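You operate a simulated robot arm through the tools that you are given. There is no shell and no other tool. Be economical: measure what you need, move in short steps, check, and stop when the job is done.

Carry out the task below with a simulated robot arm. There is one attempt and no reset: what you move stays moved.

TASK
Press the bearing with the blue seal into the housing on the slide.
Fine: use the plunger with the orange pad; the slide ends at LOAD.

It is judged by the outcome, as a careful person would: the job done as asked, and still so three seconds after it is handed in. It fails if anything else is knocked over, pushed out of place, dropped, spilled or broken. Lids that push on must go on centred and level and be pressed home; caps that screw on are set level and turned clockwise until they are tight.

THE ROBOT
A 6-joint arm with a two-finger parallel gripper, fixed in place. Base frame: the origin is at the foot of the arm, x ahead of it, y to its left, z up; the work surface is at about z = 0. Lengths are in mm, angles in rad, forces in N, time in s.
With the tool pointing down near the work surface it reaches from about 180 to 460 mm from the base axis. Its first joint turns from -1.222 to 1.222 rad. Payload 1.9 kg.
Tool frame: the origin (TCP) lies between the finger pads and is the grasp point; the fingertips stand 23 mm ahead of it; z points along the fingers, y is the line along which they close. The gripper opens to 94 mm. The fingers are 38 mm wide and 10 mm thick; the gripper's body (54 by 96 mm) begins 39 mm behind the TCP.
Orientation is that of the tool frame in the base frame, as [roll, pitch, yaw] about the fixed x, y, z axes, in that order (R = Rz(yaw) Ry(pitch) Rx(roll)). With the fingers straight down and closing along the base's y, the tool's x points along the base's -x, its y along +y and its z along -z.

THE INTERFACE
- The arm moves only by the tool move_arm. Its argument "motion" is a list of rows, each a list of 7 numbers: the shift along the base's x, y, z in units of 200 mm (1.0 is 200 mm), then the turn, a rotation vector about the base's x, y, z in units of 180 degrees (1.0 is 180 degrees), then the closure, from 0 (fully open) to 1 (shut). In form: [[tx, ty, tz, wx, wy, wz, claw], ...]. A call has 1 to 20 rows; each row is the pose to reach, as a shift and turn from the pose commanded when the call began. A call with a number of a shift or a turn outside -1 to 1 is refused whole. Each row takes 0.2 s and may step no farther than 50 mm and 0.15 rad from the row before; otherwise, or with a gripper value out of range, the whole call is refused. Where a pose cannot be reached the arm comes as near as it can. A force on the tool above 70 N (or 10 N above the force at the start of the call, whichever is more), or a blocked arm, ends the call early, and 0.2 s more pass. The fingers move at their own pace (about 108 mm/s each) and stop on an object; they squeeze with about 43 N. The grip force told is the motor's: it shows also when the fingers shut on nothing. Time passes only in rows, and 0.2 s behind the last, so rows that repeat a pose let the fingers close. It gives the time, the measured TCP pose, the force on the tool (base axes), the opening and the grip force at its end, in the units of the frame above (readings bear some noise).
- Cameras (640 x 400 px; columns grow to the right, rows downward): "scene" is fixed at [73.5, 325.3, 440.3]; the picture's right is [-0.61, -0.79, 0.00], its down [-0.33, 0.26, -0.91] and it looks along [0.72, -0.56, -0.42] (base axes); focal length 214 px, centre (320, 200). "wrist" rides on the gripper at [86, 16, -75] in the tool frame; the picture's right is [-0.18, 0.98, 0.00], its down [-0.58, -0.11, -0.81] and it looks along [-0.79, -0.15, 0.59] (tool axes); focal length 243 px, centre (320, 200).
- get_image(camera): a new picture of that camera. The clock stands still meanwhile.
- locate(camera, pixels): for up to 12 pixels [column, row] of the newest picture of that camera ("zoom" is the newest enlarged one), the place [x, y, z] in the base frame of the surface seen there, good to about 3 mm. The clock stands still meanwhile.
- inspect(camera, box): a new picture of the part [left, top, right, bottom] of that camera's present view, enlarged. The clock stands still meanwhile.
- close_job(): hands the job in; it is judged then, once.

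Work in short steps. Measure before you move; look again where a grasp or a placing could have gone wrong, and mend it. You have 80 turns and 46 pictures in all, those below and enlarged ones among them. Open the gripper and draw the arm clear of the work before you hand the job in, unless the task says otherwise; then end with one line.

The tools are called after "Call:" as name(argument=value, ...) on one line, values as JSON. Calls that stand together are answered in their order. move_arm: Moves the arm, as the interface text tells. Its arguments: {"type":"object","properties":{"motion":{"type":"array"}},"required":["motion"]} The other tools are called the same way: get_image (camera) takes a picture; locate (camera, pixels) gives the place of the surface under pixels of a picture; inspect (camera, box) takes an enlarged picture of a part of a camera's view; close_job () hands the job in.

At the start:

```text
t: 0.0
position: [273.7, 40.0, 398.4]
tcp_rot: [-3.14, 0.0, -3.14]
contact_force: [0.7, 0.0, -0.6]
opening: 94.0
grip_force: 0.1
```

scene: 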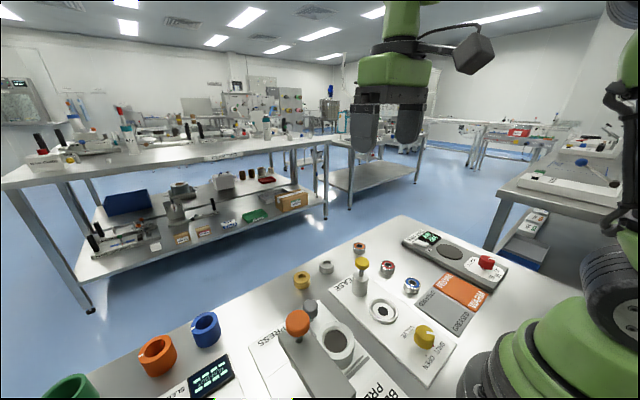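
wrist: 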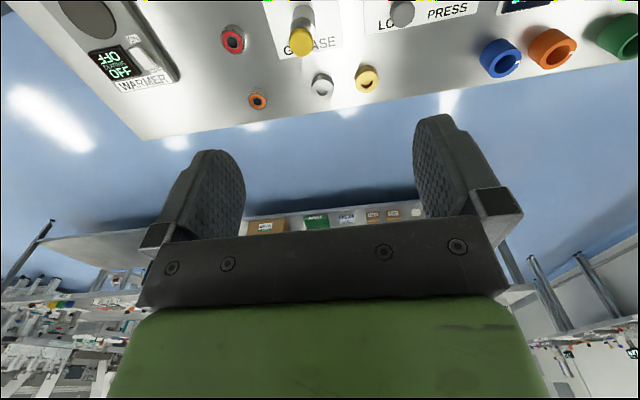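

The scene shows a press area around (320,340), grease station (380,310), a blue-sealed bearing near (411,285). I enlarge both areas.

Call:
inspect(camera="scene", box=[240, 230, 480, 400])

Call:
inspect(camera="scene", box=[40, 260, 280, 400])

Call:
inspect(camera="scene", box=[380, 220, 540, 340])

Call:
inspect(camera="wrist", box=[200, 0, 640, 130])

```text
2.35 times, centred on (360, 315) of scene
```

zoom: 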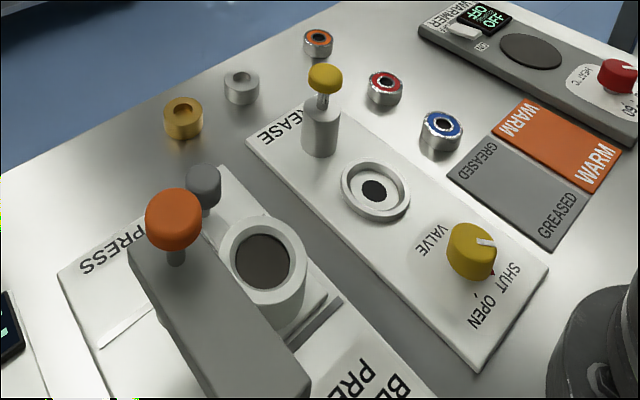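

```text
2.67 times, centred on (160, 330) of scene
```

zoom: 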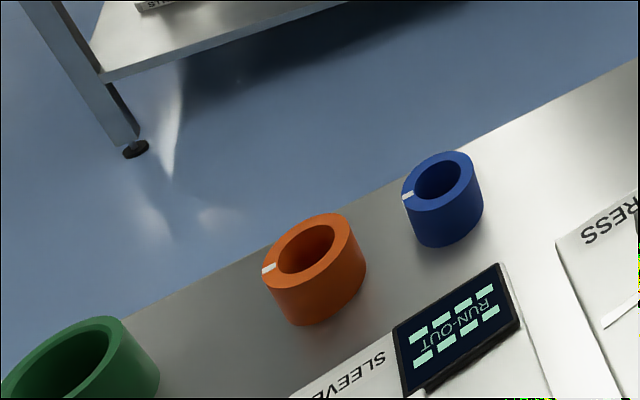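

```text
3.33 times, centred on (460, 280) of scene
```

zoom: 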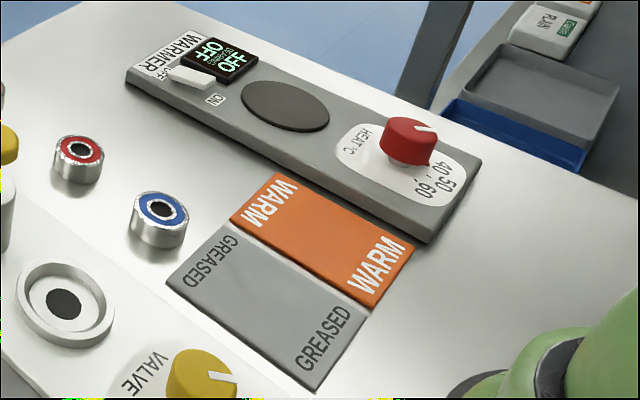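

```text
1.45 times, centred on (420, 65) of wrist
```

zoom: 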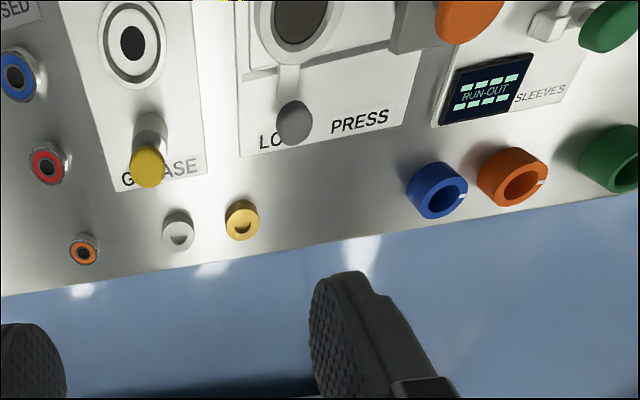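

Two colored plungers appear in the press area; I locate main items before getting a better view.

Call:
locate(camera="scene", pixels=[[411, 281], [411, 285], [336, 340], [297, 318], [310, 306], [300, 279], [326, 267], [382, 311], [425, 335], [205, 325], [157, 352], [350, 398]])

Call:
move_arm(motion=[[-0.1, 0.05, 0, 0, 0.045, 0, 0], [-0.2, 0.1, 0, 0, 0.09, 0, 0], [-0.3, 0.15, 0, 0, 0.135, 0, 0], [-0.4, 0.2, 0, 0, 0.18, 0, 0]])

Call:
get_image(camera="wrist")

```text
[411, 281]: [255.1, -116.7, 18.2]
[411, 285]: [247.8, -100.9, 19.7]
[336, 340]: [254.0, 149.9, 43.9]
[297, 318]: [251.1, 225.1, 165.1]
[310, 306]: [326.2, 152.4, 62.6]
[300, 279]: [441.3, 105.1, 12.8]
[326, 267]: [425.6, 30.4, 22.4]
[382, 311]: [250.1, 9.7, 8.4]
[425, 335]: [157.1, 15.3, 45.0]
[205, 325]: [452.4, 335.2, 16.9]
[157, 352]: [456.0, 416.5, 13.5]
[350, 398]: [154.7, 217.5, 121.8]
```

```text
t: 1.0
position: [190.2, 80.2, 391.9]
tcp_rot: [3.14, -0.565, 3.141]
contact_force: [0.9, 1.2, -0.3]
opening: 94.0
grip_force: 0.1
```

```text
39 pictures are left
```

wrist: 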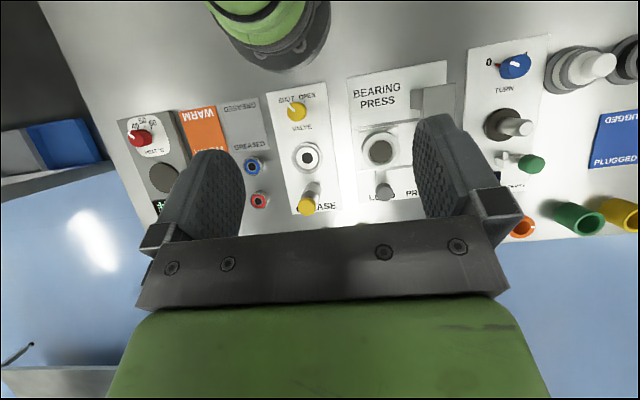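

The overview shows the bearing press around (390,140), partially hidden by a finger. I move the arm in +y to unmask it.

Call:
move_arm(motion=[[0, 0.2, 0, 0, 0, 0, 0], [0, 0.4, 0, 0, 0, 0, 0], [0, 0.6, 0, 0, 0, 0, 0]])

Call:
inspect(camera="wrist", box=[200, 30, 420, 230])

Call:
inspect(camera="wrist", box=[380, 20, 640, 240])

```text
t: 1.8
position: [189.0, 198.5, 385.3]
tcp_rot: [-3.141, -0.563, 3.14]
contact_force: [0.5, 0.1, -0.6]
opening: 93.9
grip_force: 0.1
out of reach, approached as far as the arm can: row 1, 2, 3
```

```text
2.00 times, centred on (310, 130) of wrist
```

zoom: 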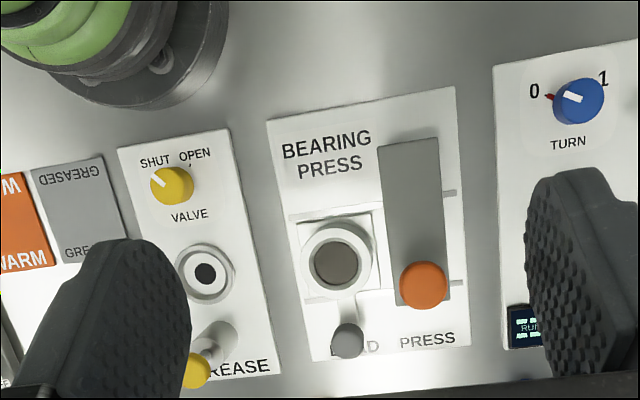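

```text
1.82 times, centred on (510, 130) of wrist
```

zoom: 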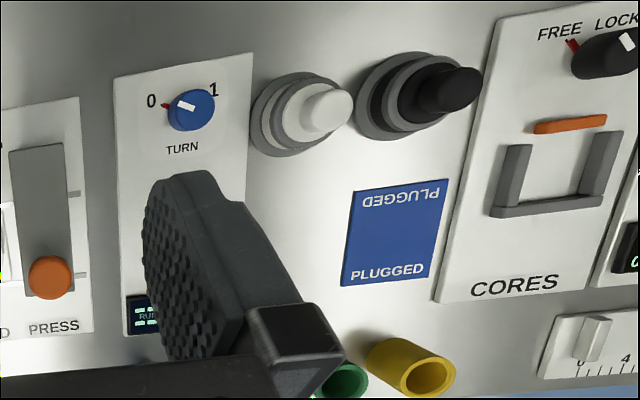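

The zoom shows housing bore at wrist (318,162), grey slide handle at (324,201), orange pad at (361,172). I locate these in detail.

Call:
get_image(camera="wrist")

Call:
locate(camera="wrist", pixels=[[318, 161], [303, 163], [334, 161], [318, 146], [318, 178], [324, 201], [361, 172], [352, 172], [371, 172], [361, 164], [361, 181], [355, 120]])

Call:
inspect(camera="scene", box=[260, 280, 380, 400])

Call:
locate(camera="scene", pixels=[[297, 312], [289, 318], [306, 320], [297, 328], [310, 302], [324, 331], [352, 336], [337, 321], [338, 356], [362, 357], [330, 353], [300, 341]])

```text
36 pictures are left
```

wrist: 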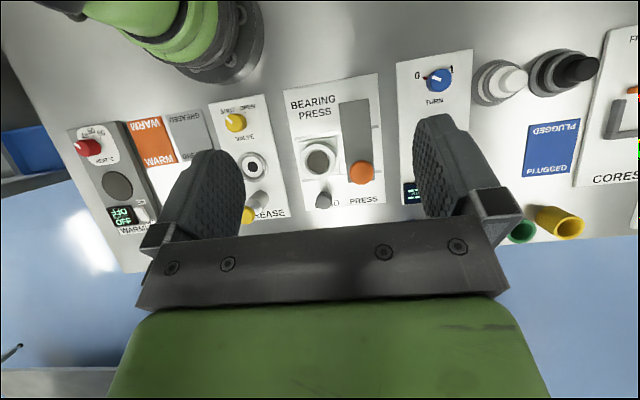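

```text
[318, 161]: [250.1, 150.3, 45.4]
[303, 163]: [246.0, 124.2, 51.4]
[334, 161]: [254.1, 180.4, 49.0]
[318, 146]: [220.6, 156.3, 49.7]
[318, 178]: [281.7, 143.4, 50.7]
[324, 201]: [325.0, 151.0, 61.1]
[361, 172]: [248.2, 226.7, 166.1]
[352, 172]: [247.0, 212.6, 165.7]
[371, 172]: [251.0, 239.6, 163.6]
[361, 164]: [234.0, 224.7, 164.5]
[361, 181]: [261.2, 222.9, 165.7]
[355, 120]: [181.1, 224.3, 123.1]
```

```text
3.33 times, centred on (320, 340) of scene
```

zoom: 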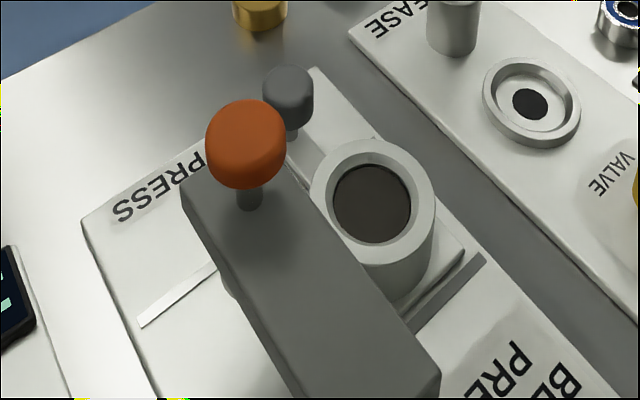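

```text
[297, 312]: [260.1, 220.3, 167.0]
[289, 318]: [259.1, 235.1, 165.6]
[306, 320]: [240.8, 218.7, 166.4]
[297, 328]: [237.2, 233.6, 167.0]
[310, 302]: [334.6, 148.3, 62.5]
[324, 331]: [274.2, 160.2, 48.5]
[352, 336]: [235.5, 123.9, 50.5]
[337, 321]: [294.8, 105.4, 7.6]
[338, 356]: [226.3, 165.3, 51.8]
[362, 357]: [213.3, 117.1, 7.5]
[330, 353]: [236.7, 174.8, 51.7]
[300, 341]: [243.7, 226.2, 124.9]
```

Housing centre ≈ (250,151), rim z≈50, orange pad top ≈ (249,226,166). I level the tool and move toward the middle.

Call:
move_arm(motion=[[0.07, -0.17, -0.1, 0, -0.045, 0, 0], [0.14, -0.34, -0.2, 0, -0.09, 0, 0], [0.21, -0.51, -0.3, 0, -0.135, 0, 0], [0.28, -0.7, -0.4, 0, -0.18, 0, 0], [0.28, -0.9, -0.45, 0, -0.18, 0, 0], [0.28, -0.9, -0.45, 0, -0.18, 0, 0]])

Call:
move_arm(motion=[[0, -0.1, 0, 0, 0, 0.045, 0], [0, -0.2, 0, 0, 0, 0.09, 0], [0, -0.3, 0, 0, 0, 0.135, 0], [0, -0.4, 0, 0, 0, 0.18, 0], [0, -0.5, 0, 0, 0, 0.225, 0], [0, -0.6, 0, 0, 0, 0.27, 0], [0, -0.6, 0, 0, 0, 0.315, 0], [0, -0.6, 0, 0, 0, 0.36, 0], [0, -0.6, 0, 0, 0, 0.405, 0], [0, -0.6, 0, 0, 0, 0.45, 0], [0, -0.6, 0, 0, 0, 0.495, 0], [0, -0.625, 0, 0, 0, 0.5, 0], [0, -0.625, 0, 0, 0, 0.5, 0]])

Call:
get_image(camera="wrist")

Call:
inspect(camera="scene", box=[360, 250, 460, 310])

```text
t: 3.2
position: [244.9, 18.4, 297.1]
tcp_rot: [-3.141, 0.002, 3.141]
contact_force: [-0.3, 1.2, -0.4]
opening: 94.1
grip_force: 0.0
```

```text
t: 6.0
position: [242.3, -107.4, 299.5]
tcp_rot: [3.141, 0.0, -1.57]
contact_force: [0.3, -0.4, 1.0]
opening: 94.1
grip_force: 0.0
```

```text
34 pictures are left
```

wrist: 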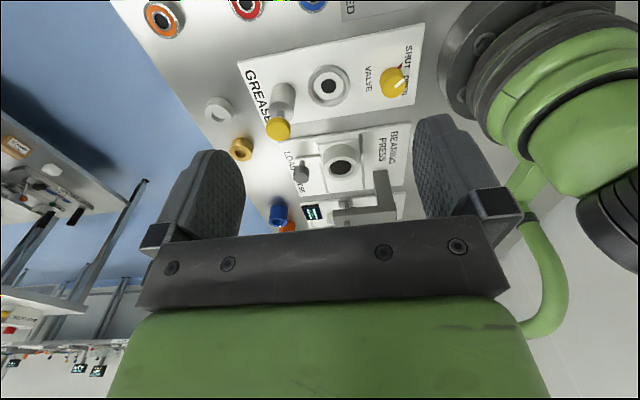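

```text
6.40 times, centred on (410, 280) of scene
```

zoom: 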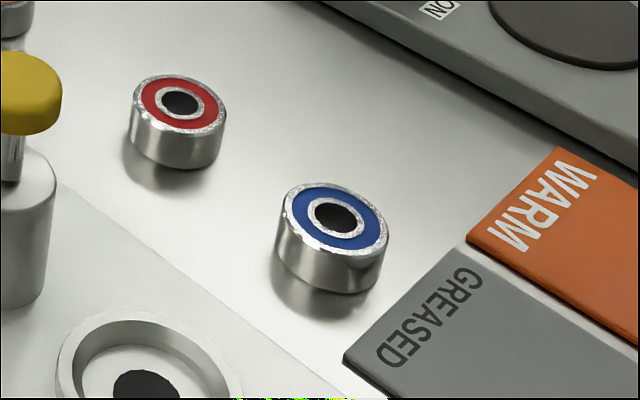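

The zoom shows the blue bearing's top face centred at zoom (336,218); I locate its rim and its neighbours.

Call:
locate(camera="zoom", pixels=[[288, 212], [383, 238], [322, 190], [350, 254], [376, 205], [295, 240], [310, 227], [362, 225], [330, 280], [348, 360], [178, 100], [215, 110]])

```text
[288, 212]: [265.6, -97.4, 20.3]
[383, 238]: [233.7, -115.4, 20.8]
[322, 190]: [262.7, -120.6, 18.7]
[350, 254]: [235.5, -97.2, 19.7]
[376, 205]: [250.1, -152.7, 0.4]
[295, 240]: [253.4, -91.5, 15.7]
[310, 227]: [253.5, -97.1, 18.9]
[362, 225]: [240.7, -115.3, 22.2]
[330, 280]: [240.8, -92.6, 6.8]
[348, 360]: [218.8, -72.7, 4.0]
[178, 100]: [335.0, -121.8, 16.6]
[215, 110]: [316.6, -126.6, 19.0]
```

Bearing centre ≈ (249.5,-107), OD ≈ 37, height ≈ 20. I descend part-way with the gripper partly closed, checking the reading.

Call:
move_arm(motion=[[0.03, 0, -0.2, 0, 0, 0, 0.35], [0.03, 0, -0.4, 0, 0, 0, 0.35], [0.03, 0, -0.6, 0, 0, 0, 0.35], [0.03, 0, -0.8, 0, 0, 0, 0.35], [0.03, 0, -1.0, 0, 0, 0, 0.35], [0.03, 0, -1.0, 0, 0, 0, 0.35], [0.03, 0, -1.0, 0, 0, 0, 0.35]])

Call:
get_image(camera="wrist")

Call:
inspect(camera="scene", box=[330, 200, 490, 300])

```text
t: 7.6
position: [250.3, -107.6, 94.1]
tcp_rot: [-3.141, 0.004, -1.573]
contact_force: [0.2, -0.6, -0.9]
opening: 61.1
grip_force: 0.1
```

```text
32 pictures are left
```

wrist: 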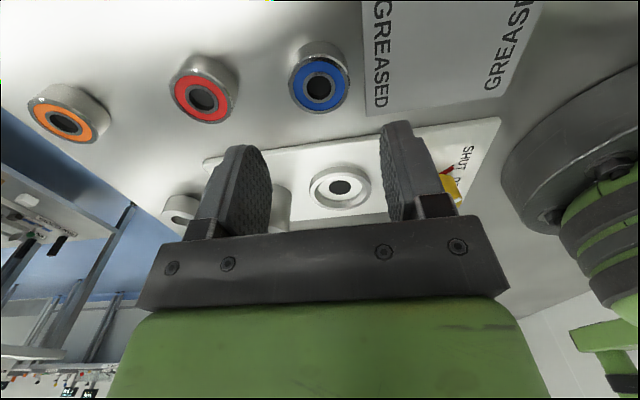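

```text
4.00 times, centred on (410, 250) of scene
```

zoom: 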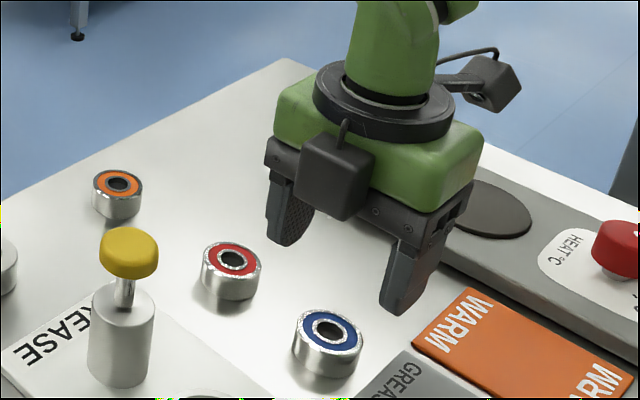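

From the wrist the bearing's top face is centred at (319,89). I re-measure from this second camera.

Call:
locate(camera="wrist", pixels=[[293, 85], [346, 88], [320, 66], [318, 110], [303, 103], [335, 105], [304, 73], [337, 73], [364, 100], [234, 95], [203, 163], [318, 50]])

```text
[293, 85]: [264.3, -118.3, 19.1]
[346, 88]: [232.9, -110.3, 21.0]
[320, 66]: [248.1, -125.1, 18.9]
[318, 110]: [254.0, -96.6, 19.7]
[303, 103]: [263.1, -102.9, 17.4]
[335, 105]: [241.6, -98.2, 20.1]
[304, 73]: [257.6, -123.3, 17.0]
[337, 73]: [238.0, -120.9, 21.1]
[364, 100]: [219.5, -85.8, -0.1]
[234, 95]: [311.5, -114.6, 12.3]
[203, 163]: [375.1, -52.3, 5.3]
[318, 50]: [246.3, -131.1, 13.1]
```

Combined centre ≈ (249.5,-109). I descend to TCP z≈32 and grip.

Call:
move_arm(motion=[[-0.003, -0.007, -0.12, 0, 0, 0, 0.35], [-0.003, -0.007, -0.24, 0, 0, 0, 0.35], [-0.003, -0.007, -0.31, 0, 0, 0, 0.35], [-0.003, -0.007, -0.31, 0, 0, 0, 0.35], [-0.003, -0.007, -0.31, 0, 0, 0, 0.35]])

Call:
inspect(camera="scene", box=[350, 220, 470, 300])

Call:
get_image(camera="wrist")

```text
t: 8.8
position: [248.2, -109.2, 34.8]
tcp_rot: [-3.141, 0.0, -1.57]
contact_force: [-0.4, -0.1, 0.8]
opening: 60.9
grip_force: 0.1
```

```text
5.00 times, centred on (410, 260) of scene
```

zoom: 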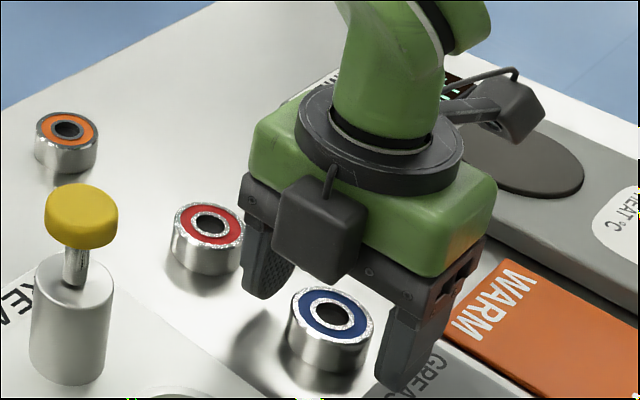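

```text
29 pictures are left
```

wrist: 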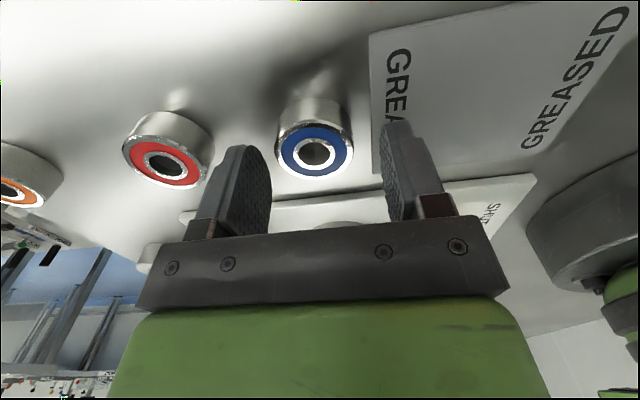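

Fingers straddle the bearing in x; I check the y alignment by locating bearing top (zoom 330,313) and finger tips.

Call:
locate(camera="zoom", pixels=[[293, 310], [370, 325], [317, 292], [343, 340], [397, 385], [382, 365], [440, 310], [265, 290], [245, 280]])

Call:
locate(camera="wrist", pixels=[[281, 148], [350, 150], [315, 126], [315, 174], [395, 125], [240, 150], [385, 140], [268, 170]])

```text
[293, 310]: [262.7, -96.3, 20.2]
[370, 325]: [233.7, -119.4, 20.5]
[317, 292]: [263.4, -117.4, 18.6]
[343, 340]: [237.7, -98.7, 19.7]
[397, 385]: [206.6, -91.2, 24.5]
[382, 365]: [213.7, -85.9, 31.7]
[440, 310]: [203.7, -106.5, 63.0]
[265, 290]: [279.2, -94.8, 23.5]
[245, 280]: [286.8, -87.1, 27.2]
```

```text
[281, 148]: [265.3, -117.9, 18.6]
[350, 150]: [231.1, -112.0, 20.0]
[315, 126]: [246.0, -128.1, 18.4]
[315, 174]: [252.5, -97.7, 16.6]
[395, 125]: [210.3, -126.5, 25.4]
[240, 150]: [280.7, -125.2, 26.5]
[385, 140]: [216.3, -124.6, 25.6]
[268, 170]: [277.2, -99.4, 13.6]
```

Bearing centre ≈ (248.5,-109), well aligned. I lower 4 mm more and close.

Call:
move_arm(motion=[[0, 0, -0.02, 0, 0, 0, 0.35], [0, 0, -0.02, 0, 0, 0, 0.5], [0, 0, -0.02, 0, 0, 0, 0.75], [0, 0, -0.02, 0, 0, 0, 0.75], [0, 0, -0.02, 0, 0, 0, 0.75]])

Call:
move_arm(motion=[[0, 0, 0.1, 0, 0, 0, 0.75], [0, 0, 0.2, 0, 0, 0, 0.75], [0, 0, 0.35, 0, 0, 0, 0.75], [0, 0, 0.5, 0, 0, 0, 0.75], [0, 0, 0.5, 0, 0, 0, 0.75]])

Call:
get_image(camera="wrist")

Call:
inspect(camera="scene", box=[350, 180, 470, 260])

```text
t: 10.0
position: [247.0, -108.1, 30.9]
tcp_rot: [3.142, 0.001, -1.571]
contact_force: [1.6, -0.9, 3.5]
opening: 38.3
grip_force: 43.2
```

```text
t: 11.2
position: [248.9, -109.3, 129.9]
tcp_rot: [3.142, 0.001, -1.572]
contact_force: [-0.3, 0.1, -0.8]
opening: 38.3
grip_force: 43.3
```

```text
28 pictures are left
```

wrist: 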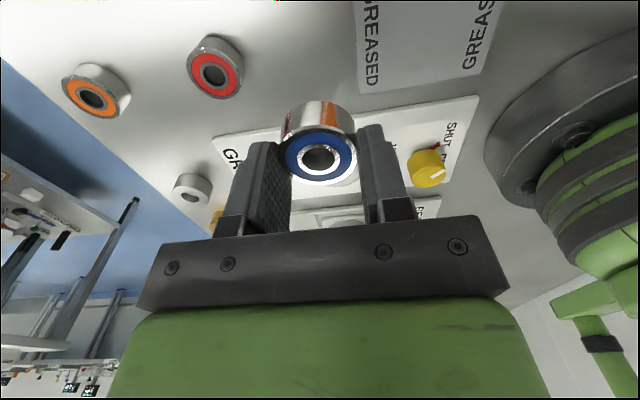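

```text
5.00 times, centred on (410, 220) of scene
```

zoom: 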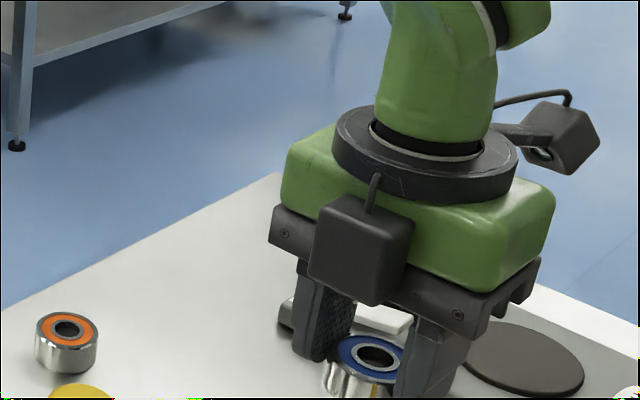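

Gripped at 38.3 mm. I locate the bearing's face in the hand to learn its offset from the TCP.

Call:
locate(camera="wrist", pixels=[[320, 134], [321, 181], [300, 142], [341, 142], [303, 173], [340, 172], [307, 105], [330, 104]])

Call:
locate(camera="zoom", pixels=[[345, 355], [380, 371], [350, 343], [362, 366], [383, 339], [372, 382]])

```text
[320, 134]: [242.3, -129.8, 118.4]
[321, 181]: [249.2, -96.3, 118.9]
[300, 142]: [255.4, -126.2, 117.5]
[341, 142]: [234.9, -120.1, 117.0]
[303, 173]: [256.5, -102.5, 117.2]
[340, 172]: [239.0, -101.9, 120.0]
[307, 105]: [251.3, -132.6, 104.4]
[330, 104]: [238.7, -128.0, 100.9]
```

```text
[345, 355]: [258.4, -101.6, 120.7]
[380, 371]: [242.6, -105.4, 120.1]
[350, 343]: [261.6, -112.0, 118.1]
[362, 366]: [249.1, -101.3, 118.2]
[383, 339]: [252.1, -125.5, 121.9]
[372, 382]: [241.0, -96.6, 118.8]
```

Bearing's top sits ~11.5 mm below TCP, and its centre is about 1.5 mm to −y of TCP. I carry it toward the press and look at the housing.

Call:
move_arm(motion=[[0, 0.1, 0.15, 0, 0, 0, 0.75], [0, 0.3, 0.2, 0, 0, 0, 0.75], [0, 0.5, 0.2, 0, 0, 0, 0.75], [0, 0.7, 0.2, 0, 0, 0, 0.75], [0, 0.9, 0.2, 0, 0, 0, 0.75], [0, 0.9, 0.2, 0, 0, 0, 0.75]])

Call:
get_image(camera="wrist")

```text
t: 12.6
position: [250.1, 73.9, 173.5]
tcp_rot: [3.141, 0.001, -1.573]
contact_force: [-0.4, 0.1, -1.3]
opening: 38.1
grip_force: 42.8
```

```text
26 pictures are left
```

wrist: 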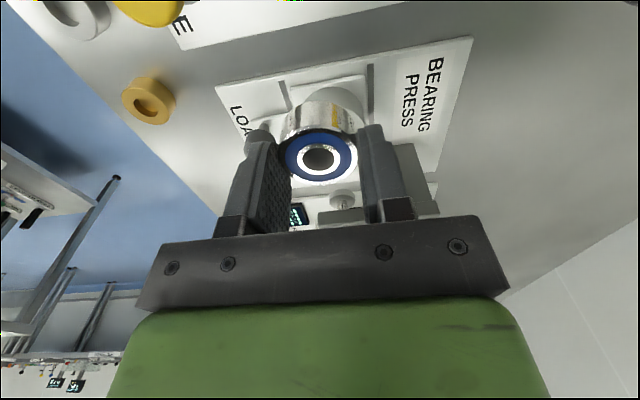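

The bearing hides the housing; I move directly over the target so the housing shows above it in the picture.

Call:
move_arm(motion=[[0, 0.2, 0, 0, 0, 0, 0.75], [0, 0.393, 0, 0, 0, 0, 0.75], [0, 0.393, 0, 0, 0, 0, 0.75]])

Call:
get_image(camera="wrist")

Call:
inspect(camera="scene", box=[250, 260, 410, 380])

```text
t: 13.4
position: [247.3, 149.9, 171.8]
tcp_rot: [3.14, 0.001, -1.57]
contact_force: [-0.2, -0.1, -1.7]
opening: 38.0
grip_force: 42.2
```

```text
25 pictures are left
```

wrist: 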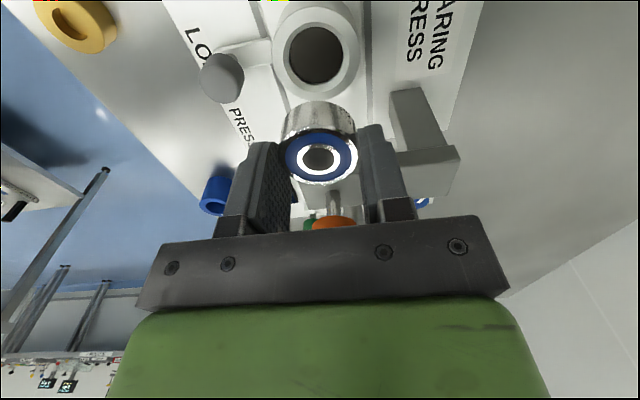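

```text
3.33 times, centred on (330, 320) of scene
```

zoom: 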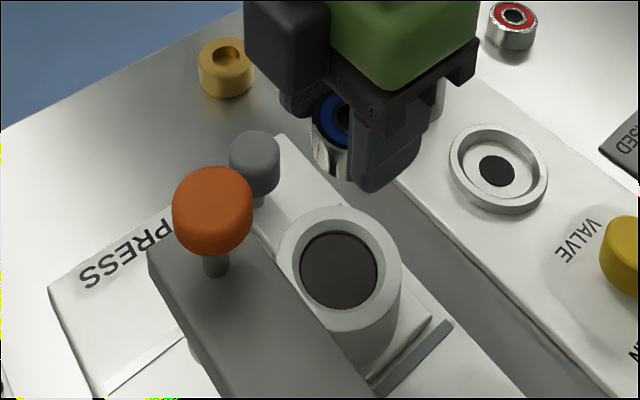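

The bore is fully visible at wrist (317,55) and zoom (339,269). I locate its edges from both cameras.

Call:
locate(camera="wrist", pixels=[[279, 55], [352, 52], [316, 15], [318, 92], [286, 55], [346, 54], [317, 24], [318, 84], [317, 55], [320, 135], [321, 181], [303, 173]])

Call:
locate(camera="zoom", pixels=[[339, 211], [282, 265], [396, 268], [340, 326], [298, 268], [380, 270], [339, 229], [339, 310], [212, 205]])

```text
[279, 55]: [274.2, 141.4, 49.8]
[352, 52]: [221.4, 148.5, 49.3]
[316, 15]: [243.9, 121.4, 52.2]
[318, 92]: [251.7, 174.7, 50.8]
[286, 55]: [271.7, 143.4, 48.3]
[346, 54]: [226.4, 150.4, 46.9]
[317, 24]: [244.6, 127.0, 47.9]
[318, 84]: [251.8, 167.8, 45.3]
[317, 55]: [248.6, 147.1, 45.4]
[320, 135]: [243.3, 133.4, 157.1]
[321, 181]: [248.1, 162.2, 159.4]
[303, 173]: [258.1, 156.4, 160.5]
```

```text
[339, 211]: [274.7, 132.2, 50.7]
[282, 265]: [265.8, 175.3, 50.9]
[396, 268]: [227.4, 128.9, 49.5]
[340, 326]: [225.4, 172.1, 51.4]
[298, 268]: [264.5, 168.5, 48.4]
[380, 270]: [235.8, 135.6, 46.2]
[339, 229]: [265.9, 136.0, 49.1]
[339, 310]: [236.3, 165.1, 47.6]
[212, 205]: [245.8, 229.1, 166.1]
```

Comparing biases, TCP should be about (249.3,150.6). I nudge there and descend to just above the rim (TCP≈88, bearing bottom ≈57).

Call:
move_arm(motion=[[0.005, 0.0045, -0.1, 0, 0, 0, 0.75], [0.005, 0.0045, -0.25, 0, 0, 0, 0.75], [0.005, 0.0045, -0.35, 0, 0, 0, 0.75], [0.005, 0.0045, -0.41, 0, 0, 0, 0.75], [0.005, 0.0045, -0.41, 0, 0, 0, 0.75]])

Call:
get_image(camera="wrist")

Call:
inspect(camera="scene", box=[290, 290, 390, 370])

```text
t: 14.6
position: [249.9, 152.2, 91.8]
tcp_rot: [3.14, 0.001, -1.571]
contact_force: [-0.7, -0.1, -0.5]
opening: 38.1
grip_force: 43.0
```

```text
23 pictures are left
```

wrist: 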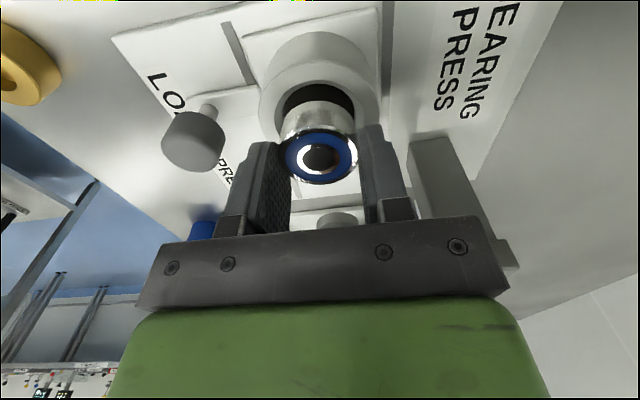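

```text
5.00 times, centred on (340, 330) of scene
```

zoom: 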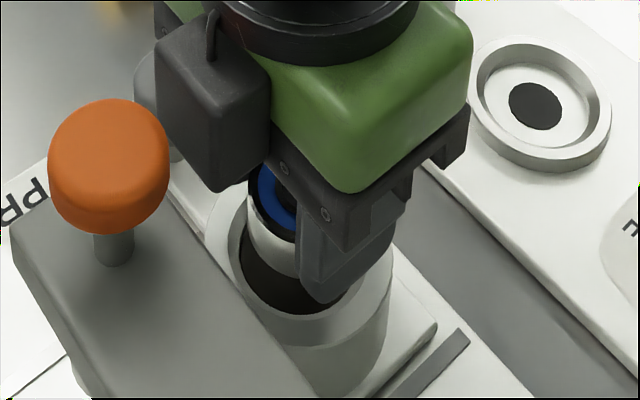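

A dark box on the gripper's +y side comes near the orange pad; I measure it before going lower.

Call:
locate(camera="zoom", pixels=[[160, 50], [190, 150], [215, 185], [265, 140], [262, 90], [165, 120], [160, 130], [165, 180], [280, 310], [345, 190]])

Call:
locate(camera="wrist", pixels=[[260, 90], [381, 85], [315, 35], [283, 107], [354, 105], [318, 82], [284, 130], [355, 133], [320, 113]])

```text
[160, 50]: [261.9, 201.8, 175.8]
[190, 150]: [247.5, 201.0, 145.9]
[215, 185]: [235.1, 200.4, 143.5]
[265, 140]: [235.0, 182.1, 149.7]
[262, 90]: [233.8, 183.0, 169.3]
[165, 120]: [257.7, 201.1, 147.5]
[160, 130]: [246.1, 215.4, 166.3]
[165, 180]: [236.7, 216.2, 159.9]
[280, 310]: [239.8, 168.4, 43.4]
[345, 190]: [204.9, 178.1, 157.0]
```

```text
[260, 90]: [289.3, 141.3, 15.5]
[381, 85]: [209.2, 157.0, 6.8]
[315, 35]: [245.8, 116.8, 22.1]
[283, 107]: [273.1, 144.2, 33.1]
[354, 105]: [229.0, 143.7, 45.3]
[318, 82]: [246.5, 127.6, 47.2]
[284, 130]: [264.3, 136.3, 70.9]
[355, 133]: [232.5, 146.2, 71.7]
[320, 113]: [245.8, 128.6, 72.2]
```

Box reaches y≈201, pad starts at 211: clear. I descend slowly another 10 mm and check force.

Call:
move_arm(motion=[[0, -0.003, -0.015, 0, 0, 0, 0.75], [0, -0.003, -0.03, 0, 0, 0, 0.75], [0, -0.003, -0.04, 0, 0, 0, 0.75], [0, -0.003, -0.05, 0, 0, 0, 0.75], [0, -0.003, -0.05, 0, 0, 0, 0.75]])

Call:
inspect(camera="wrist", box=[220, 20, 420, 220])

```text
t: 15.8
position: [249.0, 150.9, 79.8]
tcp_rot: [3.14, 0.002, -1.571]
contact_force: [0.1, -0.2, -0.3]
opening: 38.2
grip_force: 43.0
```

```text
2.00 times, centred on (320, 120) of wrist
```

zoom: 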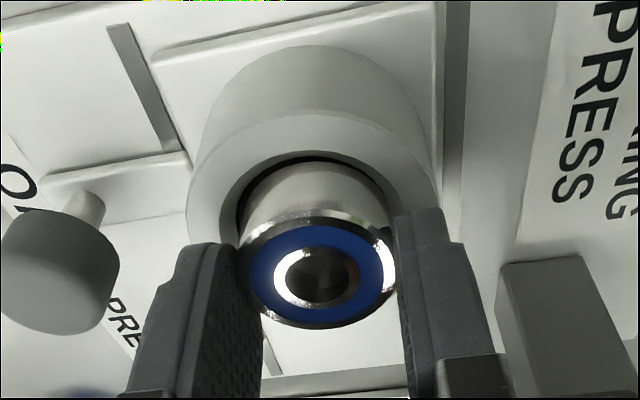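

The bearing is entering the mouth, roughly centred. I go down a few mm more, watching the force.

Call:
move_arm(motion=[[0, 0, -0.005, 0, 0, 0, 0.75], [0, 0, -0.01, 0, 0, 0, 0.75], [0, 0, -0.015, 0, 0, 0, 0.75], [0, 0, -0.015, 0, 0, 0, 0.75]])

```text
t: 16.8
position: [248.9, 151.5, 76.9]
tcp_rot: [-3.14, 0.001, -1.572]
contact_force: [-0.5, 2.8, 2.7]
opening: 38.0
grip_force: 42.6
```

Light contact (Fy +2.8, Fz +2.7). I shift 0.6 mm to +y and go down 1.5 mm more.

Call:
move_arm(motion=[[0, 0.003, 0, 0, 0, 0, 0.75], [0, 0.003, -0.004, 0, 0, 0, 0.75], [0, 0.003, -0.008, 0, 0, 0, 0.75], [0, 0.003, -0.008, 0, 0, 0, 0.75]])

Call:
inspect(camera="scene", box=[290, 290, 390, 370])

```text
t: 17.8
position: [250.0, 151.3, 76.0]
tcp_rot: [-3.137, 0.003, -1.568]
contact_force: [2.9, 21.6, 0.6]
opening: 38.3
grip_force: 42.7
```

```text
5.00 times, centred on (340, 330) of scene
```

zoom: 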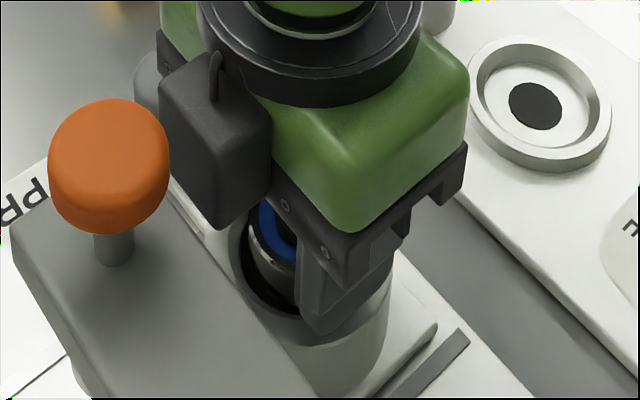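

Force pushes tool toward +y and the picture shows a gap on the +y side: bearing is too far −y. I lift 3 mm, shift +1.8 mm y and re-lower.

Call:
move_arm(motion=[[0, 0, 0.015, 0, 0, 0, 0.75], [0, 0.009, 0.015, 0, 0, 0, 0.75], [0, 0.009, 0.008, 0, 0, 0, 0.75], [0, 0.009, 0.003, 0, 0, 0, 0.75], [0, 0.009, 0, 0, 0, 0, 0.75], [0, 0.009, 0, 0, 0, 0, 0.75]])

Call:
inspect(camera="wrist", box=[220, 20, 420, 220])

```text
t: 19.2
position: [250.8, 152.3, 75.0]
tcp_rot: [3.141, 0.002, -1.572]
contact_force: [-1.7, 0.1, 4.8]
opening: 38.1
grip_force: 42.9
```

```text
2.00 times, centred on (320, 120) of wrist
```

zoom: 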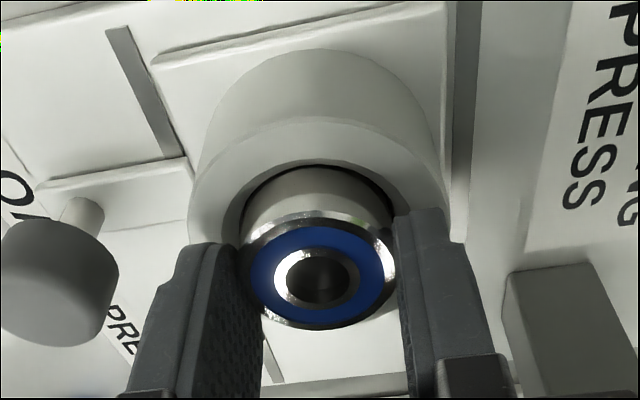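

Lateral force is gone, Fz +4.8. I lower another 1.5 mm to see if it seats.

Call:
move_arm(motion=[[0, 0, -0.004, 0, 0, 0, 0.75], [0, 0, -0.008, 0, 0, 0, 0.75], [0, 0, -0.008, 0, 0, 0, 0.75]])

```text
t: 20.0
position: [250.3, 153.3, 72.8]
tcp_rot: [-3.14, 0.0, -1.57]
contact_force: [2.7, -1.3, 23.8]
opening: 38.0
grip_force: 43.1
```

Fz 24 N: it's resting on its seat. I relieve slightly, open, and rise.

Call:
move_arm(motion=[[0, 0, 0.005, 0, 0, 0, 0.75], [0, 0, 0.005, 0, 0, 0, 0.6], [0, 0, 0.005, 0, 0, 0, 0.4], [0, 0, 0.005, 0, 0, 0, 0.4], [0, 0, 0.1, 0, 0, 0, 0.4], [0, -0.02, 0.3, 0, 0, 0, 0.4], [0, -0.04, 0.5, 0, 0, 0, 0.4], [0, -0.04, 0.5, 0, 0, 0, 0.4]])

Call:
inspect(camera="wrist", box=[200, 0, 400, 120])

Call:
inspect(camera="scene", box=[270, 280, 390, 370])

```text
t: 21.8
position: [245.7, 146.3, 172.9]
tcp_rot: [-3.14, 0.0, -1.572]
contact_force: [0.7, -0.1, -0.8]
opening: 56.2
grip_force: 0.0
```

```text
3.20 times, centred on (300, 60) of wrist
```

zoom: 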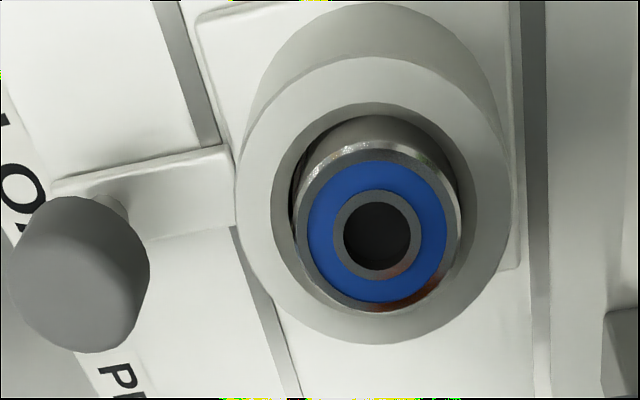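

```text
4.44 times, centred on (330, 325) of scene
```

zoom: 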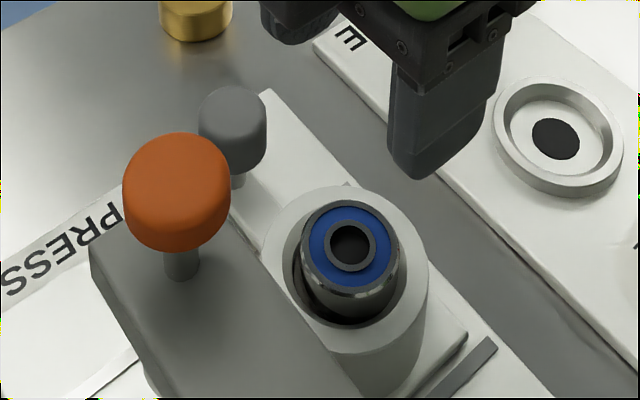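

The bearing sits in the mouth; I check level and centring from the located heights.

Call:
locate(camera="zoom", pixels=[[306, 240], [396, 250], [350, 206], [348, 292], [318, 218], [382, 222], [320, 275], [380, 280], [290, 265], [418, 262], [345, 192], [345, 340]])

Call:
get_image(camera="wrist")

Call:
locate(camera="wrist", pixels=[[294, 70], [341, 70], [319, 48], [319, 95], [303, 55], [336, 55], [303, 87], [336, 88], [277, 65], [357, 65], [318, 20], [316, 105]])

```text
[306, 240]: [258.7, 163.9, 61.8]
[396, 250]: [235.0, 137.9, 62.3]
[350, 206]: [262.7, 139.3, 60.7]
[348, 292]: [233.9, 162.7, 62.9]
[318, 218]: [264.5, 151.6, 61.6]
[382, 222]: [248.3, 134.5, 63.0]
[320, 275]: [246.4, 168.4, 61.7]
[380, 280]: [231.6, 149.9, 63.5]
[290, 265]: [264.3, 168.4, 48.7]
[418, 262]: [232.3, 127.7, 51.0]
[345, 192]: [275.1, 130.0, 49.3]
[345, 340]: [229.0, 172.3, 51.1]
```

```text
16 pictures are left
```

wrist: 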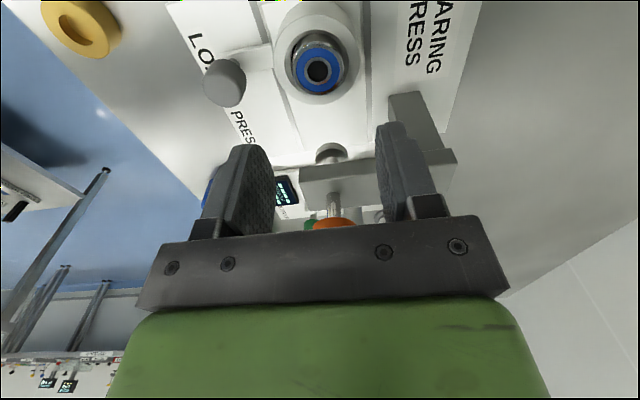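

```text
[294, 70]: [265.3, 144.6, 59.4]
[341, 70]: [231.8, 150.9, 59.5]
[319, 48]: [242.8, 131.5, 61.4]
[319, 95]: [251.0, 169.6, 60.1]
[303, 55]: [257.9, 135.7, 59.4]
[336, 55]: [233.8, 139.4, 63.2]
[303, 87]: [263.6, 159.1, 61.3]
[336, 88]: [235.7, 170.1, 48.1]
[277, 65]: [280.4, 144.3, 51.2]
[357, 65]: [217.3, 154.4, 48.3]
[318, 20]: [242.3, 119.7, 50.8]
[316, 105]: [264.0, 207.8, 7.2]
```

Bearing top is level (z≈60–63) and centred ≈(248,151). Next I measure the slide handle (wrist ~(224,82)) and the ram (333,153).

Call:
locate(camera="wrist", pixels=[[204, 82], [244, 82], [224, 60], [224, 104], [224, 85], [250, 55], [332, 148], [332, 160], [320, 165], [333, 205], [300, 170], [450, 160]])

Call:
locate(camera="zoom", pixels=[[200, 125], [265, 120], [233, 92], [233, 160], [238, 180], [232, 120], [178, 265], [100, 245], [125, 210], [175, 195]])

```text
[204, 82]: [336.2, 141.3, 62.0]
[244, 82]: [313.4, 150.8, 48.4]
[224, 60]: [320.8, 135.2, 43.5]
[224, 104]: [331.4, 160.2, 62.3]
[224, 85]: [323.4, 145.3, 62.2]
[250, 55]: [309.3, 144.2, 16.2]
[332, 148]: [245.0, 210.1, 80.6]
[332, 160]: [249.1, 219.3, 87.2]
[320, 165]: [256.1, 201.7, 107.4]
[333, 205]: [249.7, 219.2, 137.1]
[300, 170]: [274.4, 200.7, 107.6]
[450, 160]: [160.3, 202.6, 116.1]
```

```text
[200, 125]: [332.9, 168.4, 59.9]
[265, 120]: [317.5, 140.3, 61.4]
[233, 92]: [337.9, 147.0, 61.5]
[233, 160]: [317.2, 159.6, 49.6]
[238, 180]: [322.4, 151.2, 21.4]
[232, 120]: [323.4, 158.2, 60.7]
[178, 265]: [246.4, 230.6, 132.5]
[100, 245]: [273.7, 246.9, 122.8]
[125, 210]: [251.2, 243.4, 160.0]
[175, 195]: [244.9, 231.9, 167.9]
```

Gantry spans y≈201–247, x up to ≈275, z 107–124; ram tip at z≈80 over (249,225). Handle knob ≈(327,151), top z≈62. I go over the handle with a slight 0.1 rad tilt so the gripper body keeps off the gantry later.

Call:
move_arm(motion=[[0.15, 0.01, 0, 0, 0, 0, 0.4], [0.3, 0.02, -0.1, 0, 0.016, 0, 0.4], [0.39, 0.025, -0.3, 0, 0.032, 0, 0.4], [0.39, 0.025, -0.3, 0, 0.032, 0, 0.4]])

Call:
get_image(camera="wrist")

Call:
locate(camera="wrist", pixels=[[320, 90], [300, 90], [340, 90], [320, 70], [320, 110]])

```text
t: 22.8
position: [329.6, 148.7, 115.5]
tcp_rot: [3.041, 0.001, -1.574]
contact_force: [0.0, -0.7, -0.4]
opening: 56.5
grip_force: 0.1
```

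```text
15 pictures are left
```

wrist: 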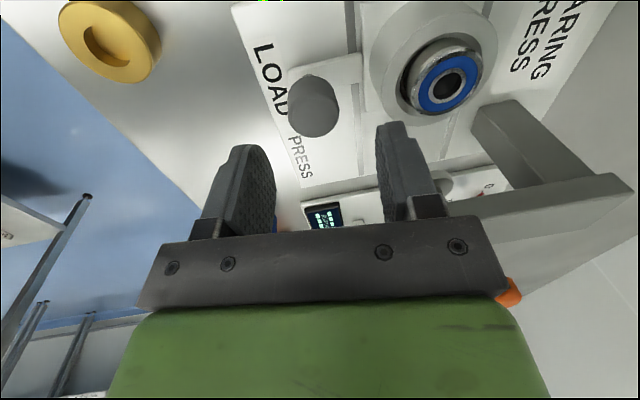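

```text
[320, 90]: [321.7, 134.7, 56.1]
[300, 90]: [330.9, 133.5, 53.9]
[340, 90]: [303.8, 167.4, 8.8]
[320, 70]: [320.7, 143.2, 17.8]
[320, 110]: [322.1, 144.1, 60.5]
```

Knob lies between the fingers. I descend to TCP z≈66 and close on it.

Call:
move_arm(motion=[[-0.008, 0.008, -0.12, 0, 0, 0, 0.4], [-0.008, 0.008, -0.22, 0, 0, 0, 0.4], [-0.008, 0.008, -0.25, 0, 0, 0, 0.4], [-0.008, 0.008, -0.25, 0, 0, 0, 0.6], [-0.008, 0.008, -0.25, 0, 0, 0, 0.85], [-0.008, 0.008, -0.25, 0, 0, 0, 0.85], [-0.008, 0.008, -0.25, 0, 0, 0, 0.85]])

Call:
inspect(camera="scene", box=[250, 260, 370, 350])

```text
t: 24.4
position: [328.7, 151.1, 65.8]
tcp_rot: [3.056, 0.003, -1.568]
contact_force: [45.9, -3.0, -13.8]
opening: 33.3
grip_force: 45.4
```

```text
4.44 times, centred on (310, 305) of scene
```

zoom: 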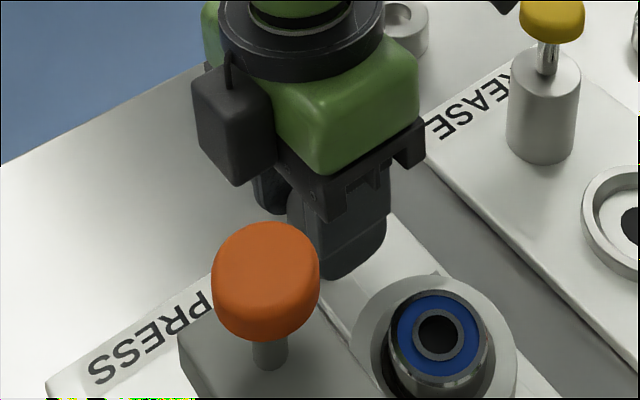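

Fx +46 N with opening 33 suggests one-sided contact by the +x finger. I loosen, shift +3 mm in x, and re-close.

Call:
move_arm(motion=[[0, 0, 0, 0, 0, 0, 0.5], [0, 0, 0, 0, 0, 0, 0.5], [0.015, 0, 0, 0, 0, 0, 0.5], [0.015, 0, 0, 0, 0, 0, 0.6], [0.015, 0, 0, 0, 0, 0, 0.85], [0.015, 0, 0, 0, 0, 0, 0.85], [0.015, 0, 0, 0, 0, 0, 0.85]])

```text
t: 26.0
position: [329.6, 151.1, 65.5]
tcp_rot: [3.044, 0.002, -1.573]
contact_force: [17.1, -1.3, -14.5]
opening: 33.5
grip_force: 45.2
```

Now force dropped to 17 N with the same 33.5 mm opening, so it is truly gripped. I add 1.5 mm x and draw the slide +y by 25 mm to test.

Call:
move_arm(motion=[[0.008, 0, 0.002, 0, 0, 0, 0.85], [0.008, 0.03, 0.002, 0, 0, 0, 0.85], [0.008, 0.06, 0.002, 0, 0, 0, 0.85], [0.008, 0.09, 0.002, 0, 0, 0, 0.85], [0.008, 0.12, 0.002, 0, 0, 0, 0.85], [0.008, 0.12, 0.002, 0, 0, 0, 0.85]])

Call:
get_image(camera="wrist")

```text
t: 27.4
position: [329.7, 176.8, 65.0]
tcp_rot: [3.039, 0.003, -1.572]
contact_force: [-21.8, -1.8, 33.7]
opening: 33.2
grip_force: 44.0
```

```text
13 pictures are left
```

wrist: 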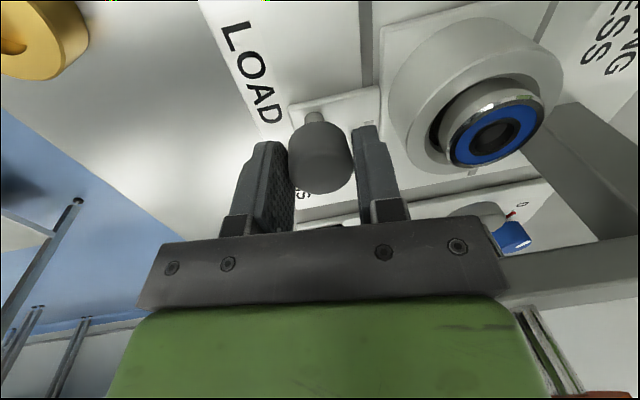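

The slide follows (y +25). Before the gantry zone, I locate the gantry end and the gripper body edge.

Call:
locate(camera="wrist", pixels=[[505, 285], [510, 275], [520, 290], [530, 280], [496, 260], [502, 280], [490, 270], [400, 210], [500, 295]])

Call:
inspect(camera="scene", box=[250, 250, 370, 350])

```text
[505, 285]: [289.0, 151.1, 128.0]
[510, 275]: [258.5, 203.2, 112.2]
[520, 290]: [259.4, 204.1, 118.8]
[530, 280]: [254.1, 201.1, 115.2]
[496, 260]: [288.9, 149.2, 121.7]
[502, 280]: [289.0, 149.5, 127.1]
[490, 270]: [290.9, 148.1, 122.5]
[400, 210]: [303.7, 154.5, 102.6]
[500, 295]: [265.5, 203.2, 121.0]
```

```text
4.00 times, centred on (310, 300) of scene
```

zoom: 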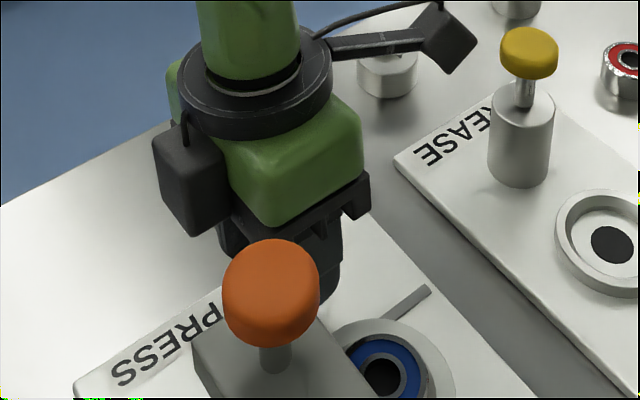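

Body edge is at x≈289, gantry end ≤275: 14 mm clear. I continue +y about 48 mm.

Call:
move_arm(motion=[[0, 0.03, 0.004, 0, 0, 0, 0.85], [0, 0.06, 0.004, 0, 0, 0, 0.85], [0, 0.09, 0.004, 0, 0, 0, 0.85], [0, 0.12, 0.004, 0, 0, 0, 0.85], [0, 0.15, 0.004, 0, 0, 0, 0.85], [0, 0.18, 0.004, 0, 0, 0, 0.85], [0, 0.21, 0.004, 0, 0, 0, 0.85], [0, 0.23, 0.004, 0, 0, 0, 0.85], [0, 0.24, 0.004, 0, 0, 0, 0.85], [0, 0.24, 0.004, 0, 0, 0, 0.85]])

Call:
inspect(camera="scene", box=[240, 260, 370, 380])

```text
t: 29.6
position: [328.7, 224.4, 64.8]
tcp_rot: [3.04, -0.003, -1.57]
contact_force: [-13.7, -1.3, -26.5]
opening: 33.8
grip_force: 44.8
```

```text
3.33 times, centred on (305, 320) of scene
```

zoom: 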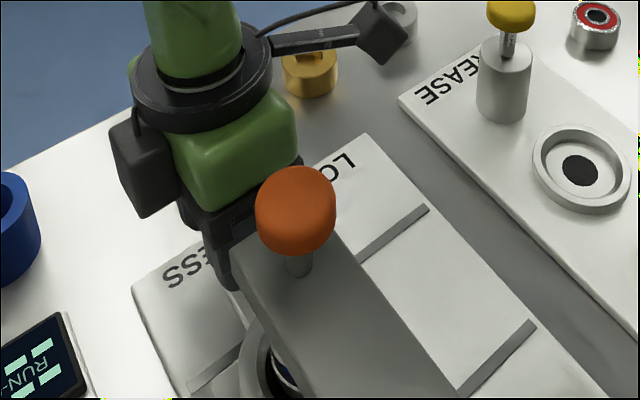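

No end stop felt yet (Fy −1.3). I feel for it in 2 mm steps.

Call:
move_arm(motion=[[0, 0.008, 0, 0, 0, 0, 0.85], [0, 0.015, 0, 0, 0, 0, 0.85], [0, 0.022, 0, 0, 0, 0, 0.85], [0, 0.022, 0, 0, 0, 0, 0.85]])

```text
t: 30.6
position: [331.1, 226.4, 64.7]
tcp_rot: [3.037, -0.003, -1.572]
contact_force: [-20.2, -28.6, -1.9]
opening: 33.7
grip_force: 45.2
```

End stop felt (Fy −28.6, y≈226). I release and rise, levelling the tool.

Call:
move_arm(motion=[[0, -0.005, 0, 0, 0, 0, 0.6], [0, -0.005, 0, 0, 0, 0, 0.4], [0, -0.005, 0, 0, 0, 0, 0.4], [0, -0.005, 0.1, 0, 0, 0, 0.4], [0, -0.005, 0.3, 0, 0, 0, 0.4], [0, -0.005, 0.5, 0, 0, 0, 0.4], [0, -0.005, 0.7, 0, -0.016, 0, 0.6], [0, -0.005, 0.75, 0, -0.032, 0, 1.0], [0, -0.005, 0.75, 0, -0.032, 0, 1.0]])

Call:
get_image(camera="wrist")

```text
t: 32.6
position: [329.1, 226.4, 215.3]
tcp_rot: [3.141, 0.002, -1.57]
contact_force: [-0.1, -0.5, 0.3]
opening: 0.1
grip_force: 42.0
```

```text
10 pictures are left
```

wrist: 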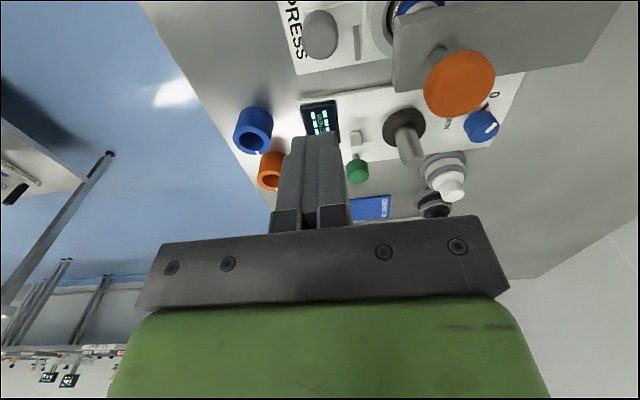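

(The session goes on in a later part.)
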